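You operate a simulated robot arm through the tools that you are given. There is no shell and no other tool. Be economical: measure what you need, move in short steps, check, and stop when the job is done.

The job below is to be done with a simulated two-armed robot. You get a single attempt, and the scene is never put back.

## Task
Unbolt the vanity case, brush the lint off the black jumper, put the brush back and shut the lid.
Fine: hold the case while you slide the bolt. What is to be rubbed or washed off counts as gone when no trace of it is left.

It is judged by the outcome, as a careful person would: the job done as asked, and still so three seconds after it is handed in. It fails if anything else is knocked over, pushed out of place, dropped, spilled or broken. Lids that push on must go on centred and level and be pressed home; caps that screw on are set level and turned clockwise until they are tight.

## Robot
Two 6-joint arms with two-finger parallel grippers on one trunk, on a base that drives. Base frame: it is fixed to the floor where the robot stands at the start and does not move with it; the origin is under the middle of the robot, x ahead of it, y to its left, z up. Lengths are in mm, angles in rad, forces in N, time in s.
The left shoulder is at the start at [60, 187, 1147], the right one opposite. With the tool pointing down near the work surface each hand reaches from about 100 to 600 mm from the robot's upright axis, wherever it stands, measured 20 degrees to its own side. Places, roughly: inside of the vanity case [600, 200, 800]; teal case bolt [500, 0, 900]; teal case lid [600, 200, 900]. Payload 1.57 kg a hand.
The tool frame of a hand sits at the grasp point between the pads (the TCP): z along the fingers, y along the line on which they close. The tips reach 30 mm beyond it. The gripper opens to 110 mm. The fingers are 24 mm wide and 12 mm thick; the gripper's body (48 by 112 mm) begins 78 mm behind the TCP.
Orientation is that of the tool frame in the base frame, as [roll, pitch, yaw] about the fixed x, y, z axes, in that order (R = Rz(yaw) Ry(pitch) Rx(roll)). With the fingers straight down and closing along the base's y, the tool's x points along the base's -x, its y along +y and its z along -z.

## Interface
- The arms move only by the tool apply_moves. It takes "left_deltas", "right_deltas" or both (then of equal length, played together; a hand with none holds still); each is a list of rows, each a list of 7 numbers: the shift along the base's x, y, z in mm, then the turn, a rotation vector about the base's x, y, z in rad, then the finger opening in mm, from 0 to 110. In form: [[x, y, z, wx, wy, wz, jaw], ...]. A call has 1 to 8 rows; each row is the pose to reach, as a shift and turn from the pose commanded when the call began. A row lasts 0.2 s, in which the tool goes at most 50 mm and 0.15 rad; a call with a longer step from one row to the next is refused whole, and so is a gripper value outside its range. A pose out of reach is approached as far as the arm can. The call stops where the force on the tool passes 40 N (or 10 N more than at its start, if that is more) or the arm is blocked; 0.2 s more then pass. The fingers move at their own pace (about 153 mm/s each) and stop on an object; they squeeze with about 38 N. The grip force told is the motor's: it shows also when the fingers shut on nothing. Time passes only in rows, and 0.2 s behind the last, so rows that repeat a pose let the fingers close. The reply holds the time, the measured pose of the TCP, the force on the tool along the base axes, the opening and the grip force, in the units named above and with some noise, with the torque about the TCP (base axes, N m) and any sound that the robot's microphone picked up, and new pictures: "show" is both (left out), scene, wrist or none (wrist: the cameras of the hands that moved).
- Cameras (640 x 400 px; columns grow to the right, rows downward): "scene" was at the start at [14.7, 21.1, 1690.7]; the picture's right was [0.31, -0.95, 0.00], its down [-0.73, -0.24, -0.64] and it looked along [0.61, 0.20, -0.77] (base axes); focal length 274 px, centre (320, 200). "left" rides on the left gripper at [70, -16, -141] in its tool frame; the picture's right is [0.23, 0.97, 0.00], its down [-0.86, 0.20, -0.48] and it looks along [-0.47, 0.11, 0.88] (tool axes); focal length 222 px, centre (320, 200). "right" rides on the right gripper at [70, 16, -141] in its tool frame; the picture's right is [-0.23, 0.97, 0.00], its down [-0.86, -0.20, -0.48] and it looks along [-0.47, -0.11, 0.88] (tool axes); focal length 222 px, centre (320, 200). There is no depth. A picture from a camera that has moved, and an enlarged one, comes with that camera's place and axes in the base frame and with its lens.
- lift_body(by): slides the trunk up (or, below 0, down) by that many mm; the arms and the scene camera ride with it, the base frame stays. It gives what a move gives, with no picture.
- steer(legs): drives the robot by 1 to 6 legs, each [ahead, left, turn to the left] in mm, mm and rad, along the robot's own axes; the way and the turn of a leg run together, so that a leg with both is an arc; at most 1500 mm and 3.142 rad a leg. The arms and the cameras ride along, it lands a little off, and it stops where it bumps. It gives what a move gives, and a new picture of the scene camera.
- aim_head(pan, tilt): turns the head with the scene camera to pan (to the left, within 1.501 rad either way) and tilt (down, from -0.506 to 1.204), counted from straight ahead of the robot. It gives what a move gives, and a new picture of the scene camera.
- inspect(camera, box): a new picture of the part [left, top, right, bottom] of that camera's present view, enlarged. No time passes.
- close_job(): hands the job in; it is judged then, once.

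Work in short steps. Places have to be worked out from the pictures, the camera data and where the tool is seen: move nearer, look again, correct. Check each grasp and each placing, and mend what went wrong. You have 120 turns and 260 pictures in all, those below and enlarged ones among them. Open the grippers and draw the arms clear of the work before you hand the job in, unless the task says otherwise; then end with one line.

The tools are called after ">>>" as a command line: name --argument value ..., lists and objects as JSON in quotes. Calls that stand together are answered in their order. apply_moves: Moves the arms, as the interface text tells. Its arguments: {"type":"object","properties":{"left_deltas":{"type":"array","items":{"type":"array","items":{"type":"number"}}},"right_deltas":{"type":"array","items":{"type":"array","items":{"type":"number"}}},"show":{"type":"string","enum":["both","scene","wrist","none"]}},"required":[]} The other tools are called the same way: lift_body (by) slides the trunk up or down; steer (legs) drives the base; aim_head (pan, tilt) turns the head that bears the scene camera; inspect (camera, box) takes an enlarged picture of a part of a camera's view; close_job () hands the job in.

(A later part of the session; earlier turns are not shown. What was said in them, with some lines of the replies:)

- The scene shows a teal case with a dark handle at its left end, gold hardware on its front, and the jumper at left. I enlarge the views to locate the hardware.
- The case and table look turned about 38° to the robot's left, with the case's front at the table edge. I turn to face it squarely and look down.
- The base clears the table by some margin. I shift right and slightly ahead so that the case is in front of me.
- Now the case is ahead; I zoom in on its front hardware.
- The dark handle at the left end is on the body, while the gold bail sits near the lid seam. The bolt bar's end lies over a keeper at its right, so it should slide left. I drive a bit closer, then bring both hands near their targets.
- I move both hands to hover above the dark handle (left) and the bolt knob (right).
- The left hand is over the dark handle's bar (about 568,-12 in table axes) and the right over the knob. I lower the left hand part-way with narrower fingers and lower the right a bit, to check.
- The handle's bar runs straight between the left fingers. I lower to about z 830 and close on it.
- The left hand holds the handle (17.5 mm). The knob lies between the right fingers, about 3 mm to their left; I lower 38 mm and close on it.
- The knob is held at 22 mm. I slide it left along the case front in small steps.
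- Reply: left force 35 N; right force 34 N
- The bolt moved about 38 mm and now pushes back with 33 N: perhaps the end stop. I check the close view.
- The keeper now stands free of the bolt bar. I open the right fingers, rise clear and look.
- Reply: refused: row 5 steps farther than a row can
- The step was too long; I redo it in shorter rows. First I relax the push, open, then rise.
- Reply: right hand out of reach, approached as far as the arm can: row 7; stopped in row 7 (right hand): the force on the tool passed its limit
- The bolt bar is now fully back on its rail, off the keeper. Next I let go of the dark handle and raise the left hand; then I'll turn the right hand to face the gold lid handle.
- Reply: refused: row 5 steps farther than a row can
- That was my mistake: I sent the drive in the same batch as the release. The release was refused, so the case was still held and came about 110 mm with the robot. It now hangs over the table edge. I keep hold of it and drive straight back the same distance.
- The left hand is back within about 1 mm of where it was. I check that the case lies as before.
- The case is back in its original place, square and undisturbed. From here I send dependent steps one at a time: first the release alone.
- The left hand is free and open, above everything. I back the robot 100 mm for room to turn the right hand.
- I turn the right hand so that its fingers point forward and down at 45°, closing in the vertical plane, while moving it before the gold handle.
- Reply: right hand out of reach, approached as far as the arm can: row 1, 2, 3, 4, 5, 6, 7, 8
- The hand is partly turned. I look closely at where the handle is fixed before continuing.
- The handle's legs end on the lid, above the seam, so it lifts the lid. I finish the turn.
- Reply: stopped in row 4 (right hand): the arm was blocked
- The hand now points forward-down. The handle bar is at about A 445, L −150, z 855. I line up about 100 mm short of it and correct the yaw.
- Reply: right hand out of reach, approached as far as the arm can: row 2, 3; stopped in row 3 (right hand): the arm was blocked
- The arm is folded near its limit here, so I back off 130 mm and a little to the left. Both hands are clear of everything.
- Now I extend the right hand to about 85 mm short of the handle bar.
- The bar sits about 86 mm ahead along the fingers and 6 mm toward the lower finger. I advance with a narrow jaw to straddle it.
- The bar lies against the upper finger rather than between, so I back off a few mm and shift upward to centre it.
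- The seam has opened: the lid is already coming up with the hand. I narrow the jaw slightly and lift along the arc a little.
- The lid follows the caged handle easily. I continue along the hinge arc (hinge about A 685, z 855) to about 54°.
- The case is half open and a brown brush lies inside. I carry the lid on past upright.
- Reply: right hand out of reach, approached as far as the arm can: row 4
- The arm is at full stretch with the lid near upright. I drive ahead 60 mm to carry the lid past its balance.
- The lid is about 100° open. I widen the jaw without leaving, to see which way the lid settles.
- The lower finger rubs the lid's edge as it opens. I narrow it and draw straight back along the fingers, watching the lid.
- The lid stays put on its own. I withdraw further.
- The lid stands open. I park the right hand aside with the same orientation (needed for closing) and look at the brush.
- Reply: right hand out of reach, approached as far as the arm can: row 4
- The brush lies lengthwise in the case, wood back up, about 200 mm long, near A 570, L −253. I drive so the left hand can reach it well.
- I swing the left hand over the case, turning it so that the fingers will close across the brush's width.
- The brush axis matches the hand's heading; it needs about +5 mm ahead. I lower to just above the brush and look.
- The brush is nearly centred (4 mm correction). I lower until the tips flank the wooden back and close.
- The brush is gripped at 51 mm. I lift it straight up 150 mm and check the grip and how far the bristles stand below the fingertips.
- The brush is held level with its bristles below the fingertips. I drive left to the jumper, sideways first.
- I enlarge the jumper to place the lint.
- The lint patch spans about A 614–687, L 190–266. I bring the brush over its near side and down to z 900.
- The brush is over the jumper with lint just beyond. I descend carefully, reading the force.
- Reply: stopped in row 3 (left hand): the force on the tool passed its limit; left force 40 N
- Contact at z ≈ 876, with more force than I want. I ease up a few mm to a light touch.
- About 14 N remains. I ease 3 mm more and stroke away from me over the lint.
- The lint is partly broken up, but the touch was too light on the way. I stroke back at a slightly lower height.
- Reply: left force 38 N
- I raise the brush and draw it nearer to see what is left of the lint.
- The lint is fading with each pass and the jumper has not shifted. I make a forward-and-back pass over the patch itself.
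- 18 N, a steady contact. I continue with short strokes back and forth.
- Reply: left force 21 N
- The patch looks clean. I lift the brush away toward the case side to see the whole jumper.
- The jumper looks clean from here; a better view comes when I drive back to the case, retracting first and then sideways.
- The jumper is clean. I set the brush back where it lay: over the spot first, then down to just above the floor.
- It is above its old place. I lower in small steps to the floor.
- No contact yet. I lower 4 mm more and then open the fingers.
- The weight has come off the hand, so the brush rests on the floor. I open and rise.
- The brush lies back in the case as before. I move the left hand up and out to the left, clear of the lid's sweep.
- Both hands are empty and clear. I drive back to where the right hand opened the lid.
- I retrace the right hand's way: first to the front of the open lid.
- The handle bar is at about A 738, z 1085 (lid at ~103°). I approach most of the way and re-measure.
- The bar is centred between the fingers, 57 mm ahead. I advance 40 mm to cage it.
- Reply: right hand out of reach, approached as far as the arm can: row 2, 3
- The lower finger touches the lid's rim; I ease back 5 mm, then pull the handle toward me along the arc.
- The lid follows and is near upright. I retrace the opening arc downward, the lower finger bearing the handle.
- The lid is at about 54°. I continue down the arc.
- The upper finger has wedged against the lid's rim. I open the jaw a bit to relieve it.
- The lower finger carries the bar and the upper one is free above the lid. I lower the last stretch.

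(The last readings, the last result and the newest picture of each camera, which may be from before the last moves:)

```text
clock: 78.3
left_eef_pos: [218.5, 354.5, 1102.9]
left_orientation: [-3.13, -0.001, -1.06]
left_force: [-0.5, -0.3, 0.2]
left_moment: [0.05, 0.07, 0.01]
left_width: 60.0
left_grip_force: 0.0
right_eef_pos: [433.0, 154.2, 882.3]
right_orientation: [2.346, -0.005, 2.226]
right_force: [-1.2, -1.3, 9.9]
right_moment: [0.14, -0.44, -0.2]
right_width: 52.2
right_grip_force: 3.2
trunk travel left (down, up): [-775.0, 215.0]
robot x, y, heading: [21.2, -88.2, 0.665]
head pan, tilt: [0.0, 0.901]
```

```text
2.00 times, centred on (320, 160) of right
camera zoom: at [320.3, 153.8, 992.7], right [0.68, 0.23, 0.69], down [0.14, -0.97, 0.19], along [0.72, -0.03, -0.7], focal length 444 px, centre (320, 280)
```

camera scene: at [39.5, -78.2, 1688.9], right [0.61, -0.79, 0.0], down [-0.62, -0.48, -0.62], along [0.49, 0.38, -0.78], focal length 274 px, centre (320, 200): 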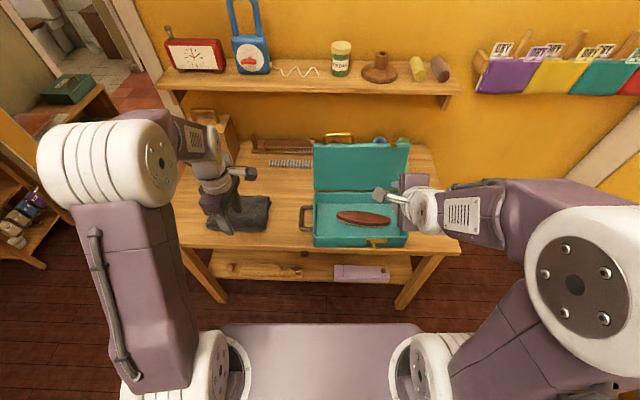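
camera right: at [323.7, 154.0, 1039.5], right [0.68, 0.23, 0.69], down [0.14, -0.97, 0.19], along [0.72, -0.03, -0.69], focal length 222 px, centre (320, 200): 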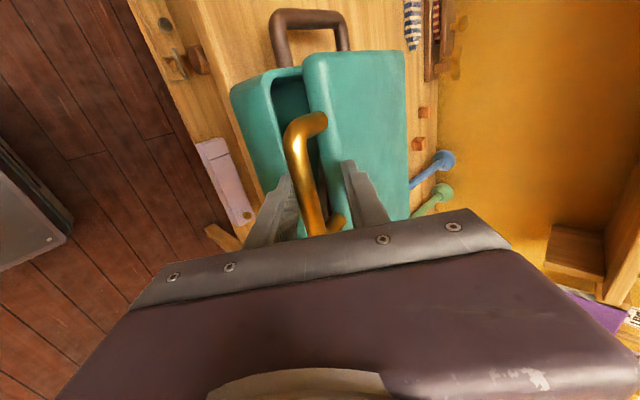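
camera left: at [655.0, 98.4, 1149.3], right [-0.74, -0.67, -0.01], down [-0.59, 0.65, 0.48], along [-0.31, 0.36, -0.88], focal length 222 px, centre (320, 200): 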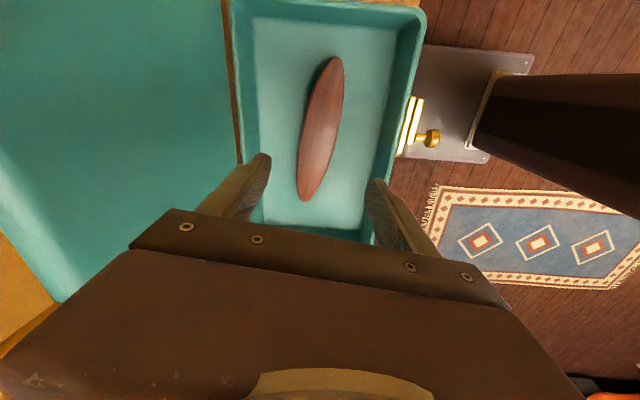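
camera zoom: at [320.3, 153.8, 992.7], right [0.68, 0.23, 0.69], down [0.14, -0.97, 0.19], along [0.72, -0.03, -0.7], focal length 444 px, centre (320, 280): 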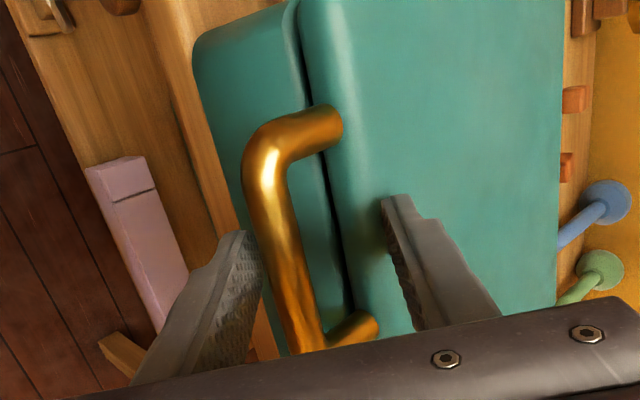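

The lid is all but down. I draw the fingers straight back out.

>>> apply_moves --right_deltas '[[-4, -3, 8, 0, 0, 0, 52], [-14, -11, 20, 0, 0, 0, 54], [-28, -22, 36, 0, 0, 0, 54], [-45, -35, 56, 0, 0, 0, 54], [-60, -47, 76, 0, 0, 0, 54]]' --show "none"

>>> inspect --camera "right" --box '[200, 40, 440, 260]'

>>> inspect --camera "scene" --box '[290, 160, 430, 270]'

```text
clock: 79.5
left_eef_pos: [217.8, 355.3, 1101.8]
left_orientation: [-3.13, -0.001, -1.06]
left_force: [0.0, 0.5, 0.8]
left_moment: [0.02, 0.0, -0.01]
left_width: 59.9
left_grip_force: 0.1
right_eef_pos: [372.7, 128.9, 970.2]
right_orientation: [2.358, -0.001, 2.223]
right_force: [-0.2, -0.2, 1.3]
right_moment: [0.0, -0.03, 0.02]
right_width: 54.0
right_grip_force: 0.0
right hand out of reach, approached as far as the arm can: row 1, 2, 3, 4, 5
trunk travel left (down, up): [-775.0, 215.0]
robot x, y, heading: [24.1, -83.5, 0.664]
head pan, tilt: [0.0, 0.901]
```

```text
1.82 times, centred on (320, 150) of right
camera zoom: at [260.2, 129.0, 1081.6], right [0.69, 0.24, 0.69], down [0.14, -0.97, 0.2], along [0.71, -0.04, -0.7], focal length 404 px, centre (320, 291)
```

zoom: 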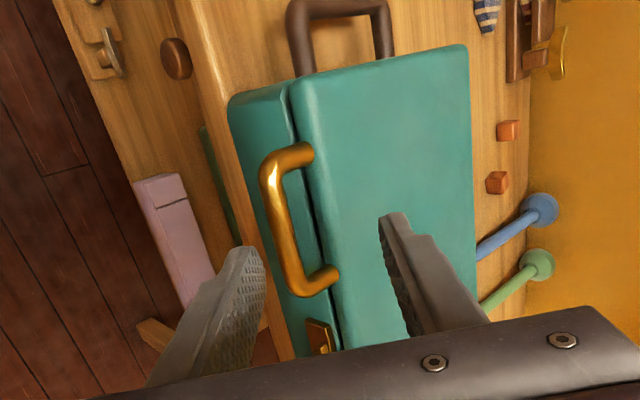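

```text
3.64 times, centred on (360, 215) of scene
camera zoom: at [35.1, -78.1, 1688.9], right [0.61, -0.79, 0.0], down [-0.62, -0.48, -0.62], along [0.49, 0.38, -0.78], focal length 998 px, centre (174, 146)
```

zoom: 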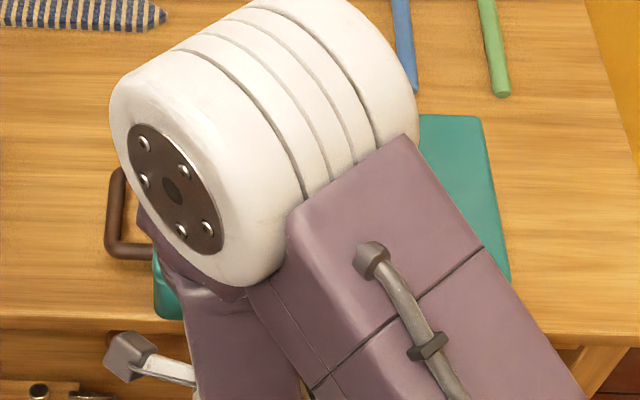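

The lid looks shut. To be sure it is fully home I press lightly on it near the front with closed fingertips.

>>> apply_moves --right_deltas '[[36, 3, 0, 0, 0, 0, 30], [72, 6, 0, 0, 0, 0, 10], [108, 9, -5, 0, 0, 0, 0], [144.6, 11.7, -20, 0, 0, 0, 0], [144.6, 11.7, -45, 0, 0, 0, 0], [144.6, 11.7, -60, 0, 0, 0, 0], [144.6, 11.7, -68, 0, 0, 0, 0]]' --show "none"

>>> inspect --camera "right" --box '[160, 0, 440, 240]'

```text
clock: 81.1
left_eef_pos: [217.2, 356.3, 1101.5]
left_orientation: [-3.128, 0.001, -1.059]
left_force: [-0.3, 0.2, -0.7]
left_moment: [-0.03, -0.01, 0.01]
left_width: 59.9
left_grip_force: 0.0
right_eef_pos: [519.6, 140.0, 907.5]
right_orientation: [2.336, -0.008, 2.226]
right_force: [-1.7, -3.8, 23.3]
right_moment: [0.1, -0.28, -0.01]
right_width: 0.0
right_grip_force: 21.3
trunk travel left (down, up): [-775.0, 215.0]
robot x, y, heading: [26.0, -84.2, 0.66]
head pan, tilt: [0.0, 0.901]
```

```text
1.67 times, centred on (300, 120) of right
camera zoom: at [406.6, 139.4, 1017.0], right [0.68, 0.23, 0.7], down [0.14, -0.97, 0.18], along [0.72, -0.02, -0.69], focal length 370 px, centre (353, 333)
```

zoom: 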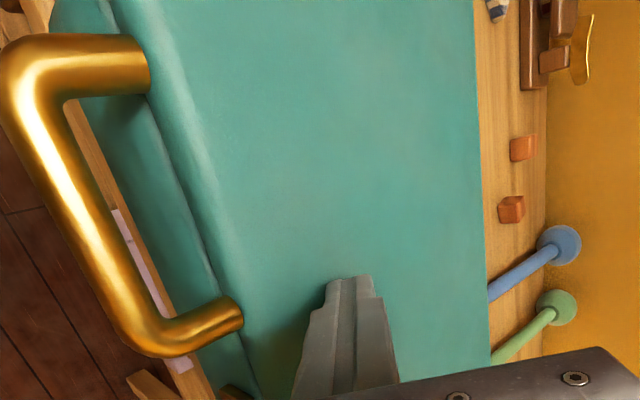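

Pressed with 23 N, the seam is closed. I lift off and draw the right arm up and back, fingers open.

>>> apply_moves --right_deltas '[[0, 0, 30, 0, 0, 0, 0], [0, 0, 75, 0, 0, 0, 20], [0, 0, 120, 0, 0, 0, 50], [-10, -30, 160, 0, 0, 0, 60], [-20, -60, 195, 0, 0, 0, 60], [-30, -95, 225, 0, 0, 0, 60]]' --show "none"

>>> steer --legs '[[-150, 0, 0]]'

>>> inspect --camera "scene" --box '[180, 110, 460, 290]'

>>> inspect --camera "right" --box '[160, 0, 440, 240]'

>>> inspect --camera "left" --box '[0, 0, 640, 400]'

```text
refused: row 4 steps farther than a row can; nothing moved
```

```text
clock: 81.9
left_eef_pos: [203.9, 345.5, 1100.9]
left_orientation: [-3.13, 0.0, -1.059]
left_force: [0.5, 0.6, -0.3]
left_moment: [0.02, 0.03, 0.01]
left_width: 60.0
left_grip_force: 0.0
right_eef_pos: [509.3, 134.2, 909.2]
right_orientation: [2.322, -0.009, 2.228]
right_force: [-0.2, -0.3, -0.8]
right_moment: [-0.01, 0.0, 0.0]
right_width: 0.1
right_grip_force: 21.6
trunk travel left (down, up): [-775.0, 215.0]
robot x, y, heading: [7.7, -96.9, 0.66]
head pan, tilt: [0.0, 0.901]
stopped in leg 1: the force on the tool passed its limit (the readings are from after the stop); the commanded pose is now the measured one
camera scene: at [21.7, -88.5, 1688.8], right [0.61, -0.79, 0.0], down [-0.62, -0.48, -0.62], along [0.49, 0.38, -0.78], focal length 274 px, centre (320, 200)
```

scene: 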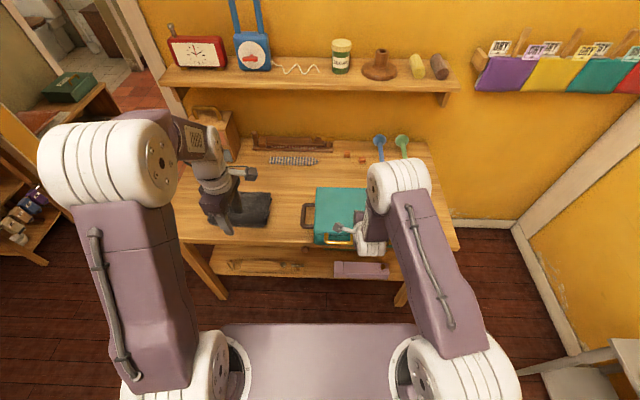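

```text
2.22 times, centred on (320, 200) of scene
camera zoom: at [21.7, -88.5, 1688.8], right [0.61, -0.79, 0.0], down [-0.62, -0.48, -0.62], along [0.49, 0.38, -0.78], focal length 610 px, centre (320, 200)
```

zoom: 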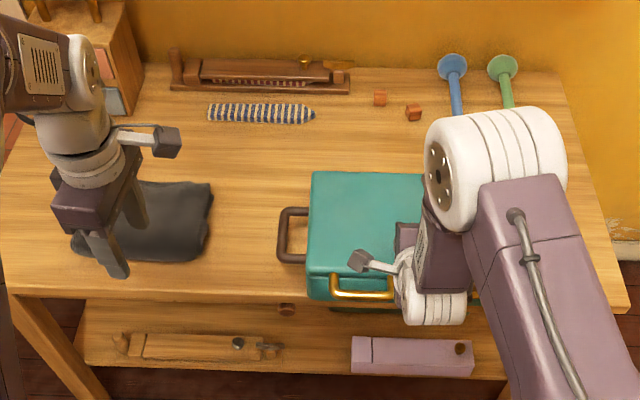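

```text
1.67 times, centred on (300, 120) of right
camera zoom: at [395.2, 131.5, 1018.0], right [0.67, 0.22, 0.71], down [0.14, -0.97, 0.17], along [0.73, -0.02, -0.68], focal length 370 px, centre (353, 333)
```

zoom: 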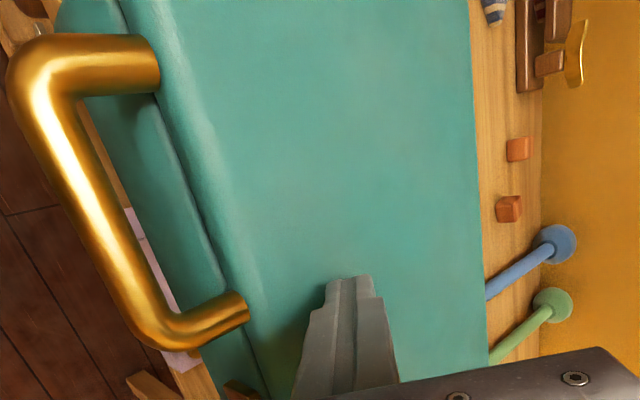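

```text
1.00 times, centred on (320, 200) of left
camera zoom: at [251.0, 290.6, 1242.8], right [-0.74, -0.67, -0.01], down [-0.6, 0.65, 0.48], along [-0.32, 0.36, -0.88], focal length 222 px, centre (320, 200)
```

zoom: 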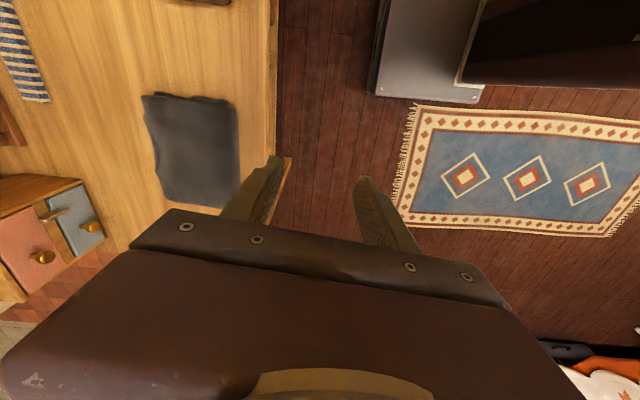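

I repeated my batching error: the lift was refused for a long step, and the drive then ran with the fingers still on the lid. It stopped after about 20 mm on the force limit. I now lift off on its own, then check whether the case shifted.

>>> apply_moves --right_deltas '[[0, 0, 20, 0, 0, 0, 0], [0, 0, 60, 0, 0, 0, 20], [0, 0, 100, 0, 0, 0, 50], [-5, -20, 135, 0, 0, 0, 60], [-12, -45, 165, 0, 0, 0, 60], [-20, -75, 190, 0, 0, 0, 60]]' --show "none"

```text
clock: 83.3
left_eef_pos: [202.0, 343.1, 1102.2]
left_orientation: [-3.129, 0.002, -1.06]
left_force: [0.4, -0.5, -0.5]
left_moment: [0.04, 0.02, 0.03]
left_width: 60.2
left_grip_force: 0.1
right_eef_pos: [487.4, 53.7, 1104.6]
right_orientation: [2.317, -0.009, 2.229]
right_force: [0.0, -0.7, 0.3]
right_moment: [0.01, 0.0, -0.02]
right_width: 59.9
right_grip_force: 0.0
trunk travel left (down, up): [-775.0, 215.0]
robot x, y, heading: [8.4, -94.2, 0.663]
head pan, tilt: [0.0, 0.901]
```

The hand is well above the case now. I drive so that the scene camera stands where it did for the first full view of the case, to compare.

>>> steer --legs '[[-120, 90, 0.0]]'

```text
clock: 84.7
left_eef_pos: [55.1, 340.1, 1099.9]
left_orientation: [-3.133, 0.001, -1.06]
left_force: [0.8, 0.4, 0.5]
left_moment: [0.01, 0.01, -0.03]
left_width: 60.0
left_grip_force: 0.1
right_eef_pos: [341.4, 49.8, 1100.4]
right_orientation: [2.321, -0.011, 2.228]
right_force: [0.0, 0.2, -0.4]
right_moment: [0.02, 0.04, 0.02]
right_width: 60.2
right_grip_force: 0.0
trunk travel left (down, up): [-775.0, 215.0]
robot x, y, heading: [-141.2, -100.2, 0.662]
head pan, tilt: [0.0, 0.901]
camera scene: at [-125.7, -93.9, 1688.9], right [0.61, -0.79, 0.0], down [-0.62, -0.48, -0.62], along [0.49, 0.38, -0.78], focal length 274 px, centre (320, 200)
```

scene: 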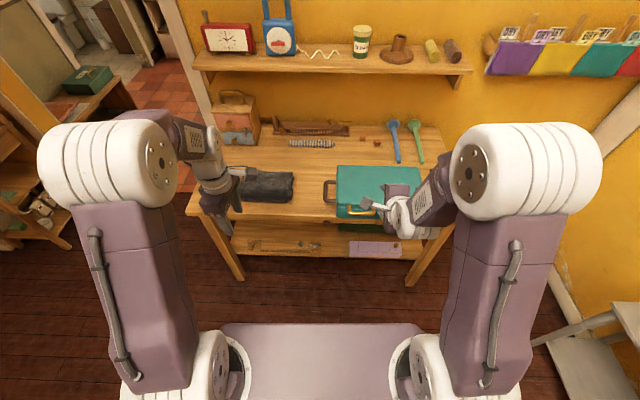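

>>> inspect --camera "scene" --box '[220, 110, 440, 260]'

>>> inspect --camera "right" --box '[160, 0, 480, 240]'

```text
2.67 times, centred on (330, 185) of scene
camera zoom: at [-125.7, -93.9, 1688.9], right [0.61, -0.79, 0.0], down [-0.62, -0.48, -0.62], along [0.49, 0.38, -0.78], focal length 732 px, centre (293, 240)
```

zoom: 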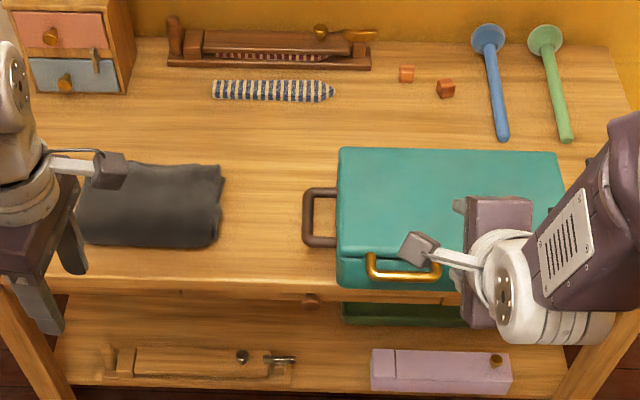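

```text
1.67 times, centred on (320, 120) of right
camera zoom: at [227.4, 48.2, 1210.2], right [0.67, 0.22, 0.71], down [0.14, -0.98, 0.17], along [0.73, -0.02, -0.68], focal length 370 px, centre (320, 333)
```

zoom: 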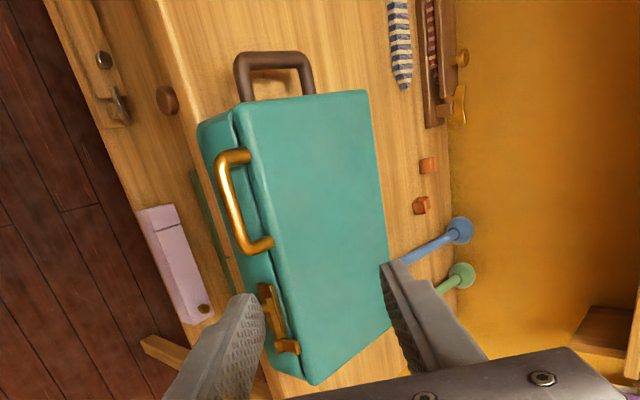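

Against the earlier pictures, the case's back edge, lid handle and side handle all agree within about 5 mm, so the fingers slid over the lid without dragging it. A last close look at the seam and the jumper.

>>> inspect --camera "right" --box '[250, 50, 350, 220]'

>>> inspect --camera "left" --box '[60, 0, 340, 220]'

```text
2.35 times, centred on (300, 135) of right
camera zoom: at [227.4, 48.2, 1210.2], right [0.67, 0.22, 0.71], down [0.14, -0.98, 0.17], along [0.73, -0.02, -0.68], focal length 523 px, centre (367, 353)
```

zoom: 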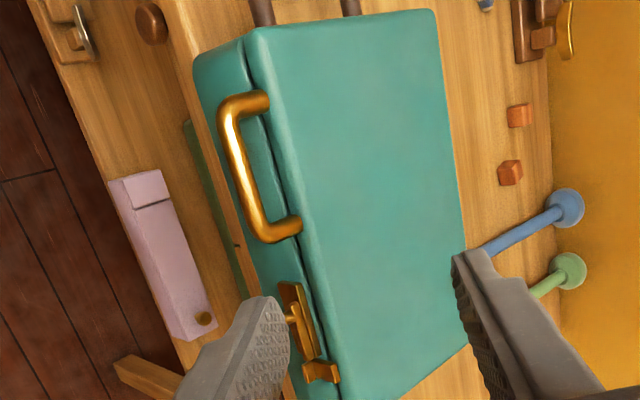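

```text
1.82 times, centred on (200, 110) of left
camera zoom: at [103.4, 285.1, 1242.8], right [-0.74, -0.67, -0.01], down [-0.6, 0.65, 0.48], along [-0.32, 0.36, -0.88], focal length 404 px, centre (538, 364)
```

zoom: 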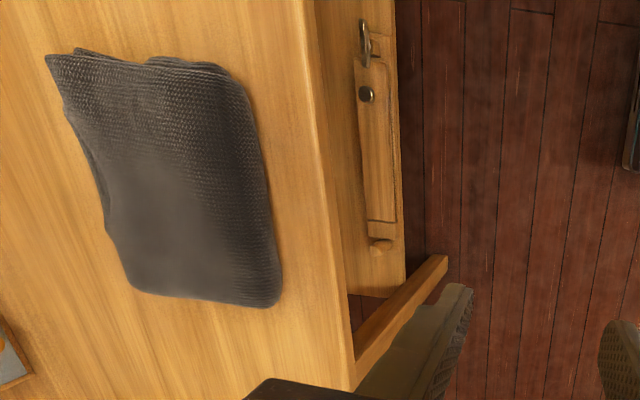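

The seam is closed. On the jumper a smooth, slightly lighter spot may be only blur, so I go nearer to be sure no trace is left.

>>> steer --legs '[[240, 20, 0]]'

```text
clock: 86.5
left_eef_pos: [233.6, 504.6, 1101.8]
left_orientation: [-3.129, 0.002, -1.059]
left_force: [0.5, -0.4, 0.3]
left_moment: [0.02, -0.01, -0.01]
left_width: 60.0
left_grip_force: 0.0
right_eef_pos: [519.7, 215.7, 1103.2]
right_orientation: [2.318, -0.007, 2.228]
right_force: [0.7, 0.5, 0.0]
right_moment: [0.0, 0.01, 0.0]
right_width: 59.9
right_grip_force: 0.2
trunk travel left (down, up): [-775.0, 215.0]
robot x, y, heading: [36.3, 66.9, 0.661]
head pan, tilt: [0.0, 0.901]
camera scene: at [51.2, 70.5, 1689.0], right [0.61, -0.79, 0.0], down [-0.62, -0.48, -0.62], along [0.49, 0.38, -0.78], focal length 274 px, centre (320, 200)
```

scene: 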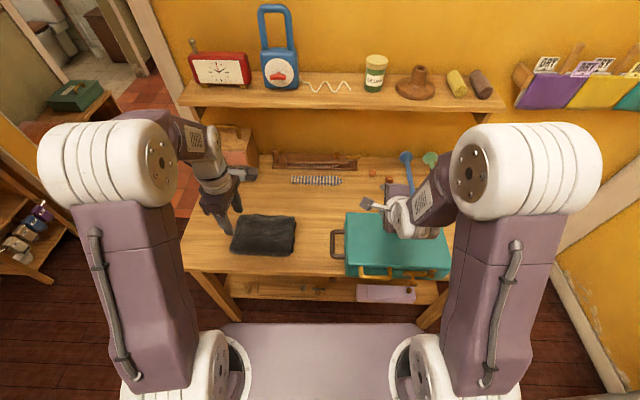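

>>> inspect --camera "scene" --box '[215, 200, 311, 264]'

>>> inspect --camera "left" --box '[200, 0, 440, 220]'

```text
6.25 times, centred on (263, 232) of scene
camera zoom: at [51.2, 70.5, 1689.0], right [0.61, -0.79, 0.0], down [-0.62, -0.48, -0.62], along [0.49, 0.38, -0.78], focal length 1715 px, centre (676, 0)
```

zoom: 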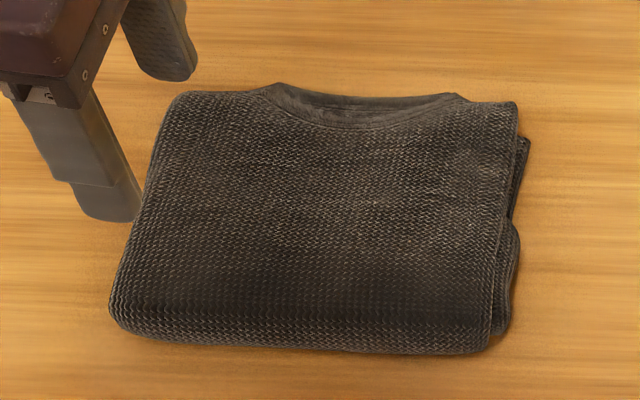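

```text
1.82 times, centred on (320, 110) of left
camera zoom: at [281.0, 450.3, 1243.9], right [-0.74, -0.68, -0.01], down [-0.6, 0.64, 0.48], along [-0.31, 0.36, -0.88], focal length 404 px, centre (320, 364)
```

zoom: 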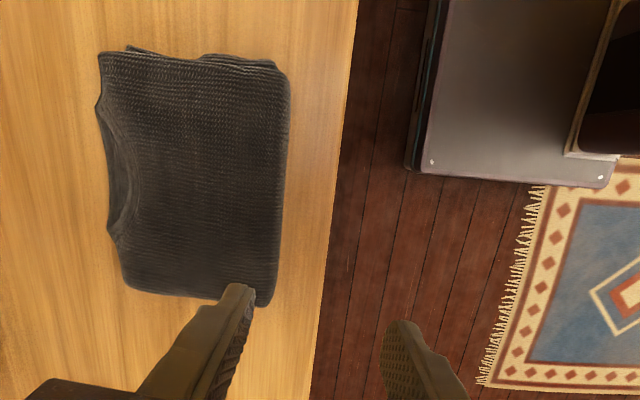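

The jumper is spotless; the haze was only blur. I back the robot off so both open hands are clear of the work.

>>> steer --legs '[[-240, 0, 0]]'

```text
clock: 88.2
left_eef_pos: [47.8, 360.9, 1101.1]
left_orientation: [-3.13, 0.001, -1.059]
left_force: [0.7, 0.9, 0.0]
left_moment: [0.03, 0.01, 0.02]
left_width: 60.0
left_grip_force: 0.0
right_eef_pos: [334.3, 69.9, 1101.7]
right_orientation: [2.321, -0.009, 2.23]
right_force: [0.3, -0.2, -0.7]
right_moment: [-0.03, -0.02, -0.02]
right_width: 59.9
right_grip_force: 0.0
trunk travel left (down, up): [-775.0, 215.0]
robot x, y, heading: [-148.6, -81.9, 0.661]
head pan, tilt: [0.0, 0.901]
camera scene: at [-134.0, -73.3, 1688.9], right [0.61, -0.79, 0.0], down [-0.62, -0.48, -0.62], along [0.49, 0.38, -0.78], focal length 274 px, centre (320, 200)
```

scene: 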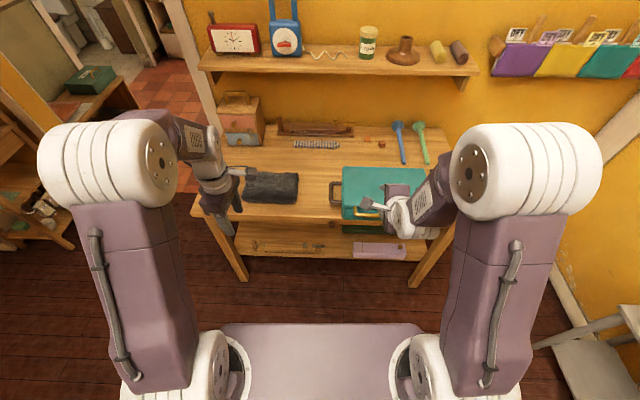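

Everything is in place and both hands are clear and open; I hand the job in.

>>> close_job

```text
The job is handed in.
```

The case is unbolted, the jumper is free of lint, the brush is back inside and the lid is shut; twice I drove off with a hand still on the case, once dragging it about 110 mm over the table edge, and it ended within about 5 mm of where it started.
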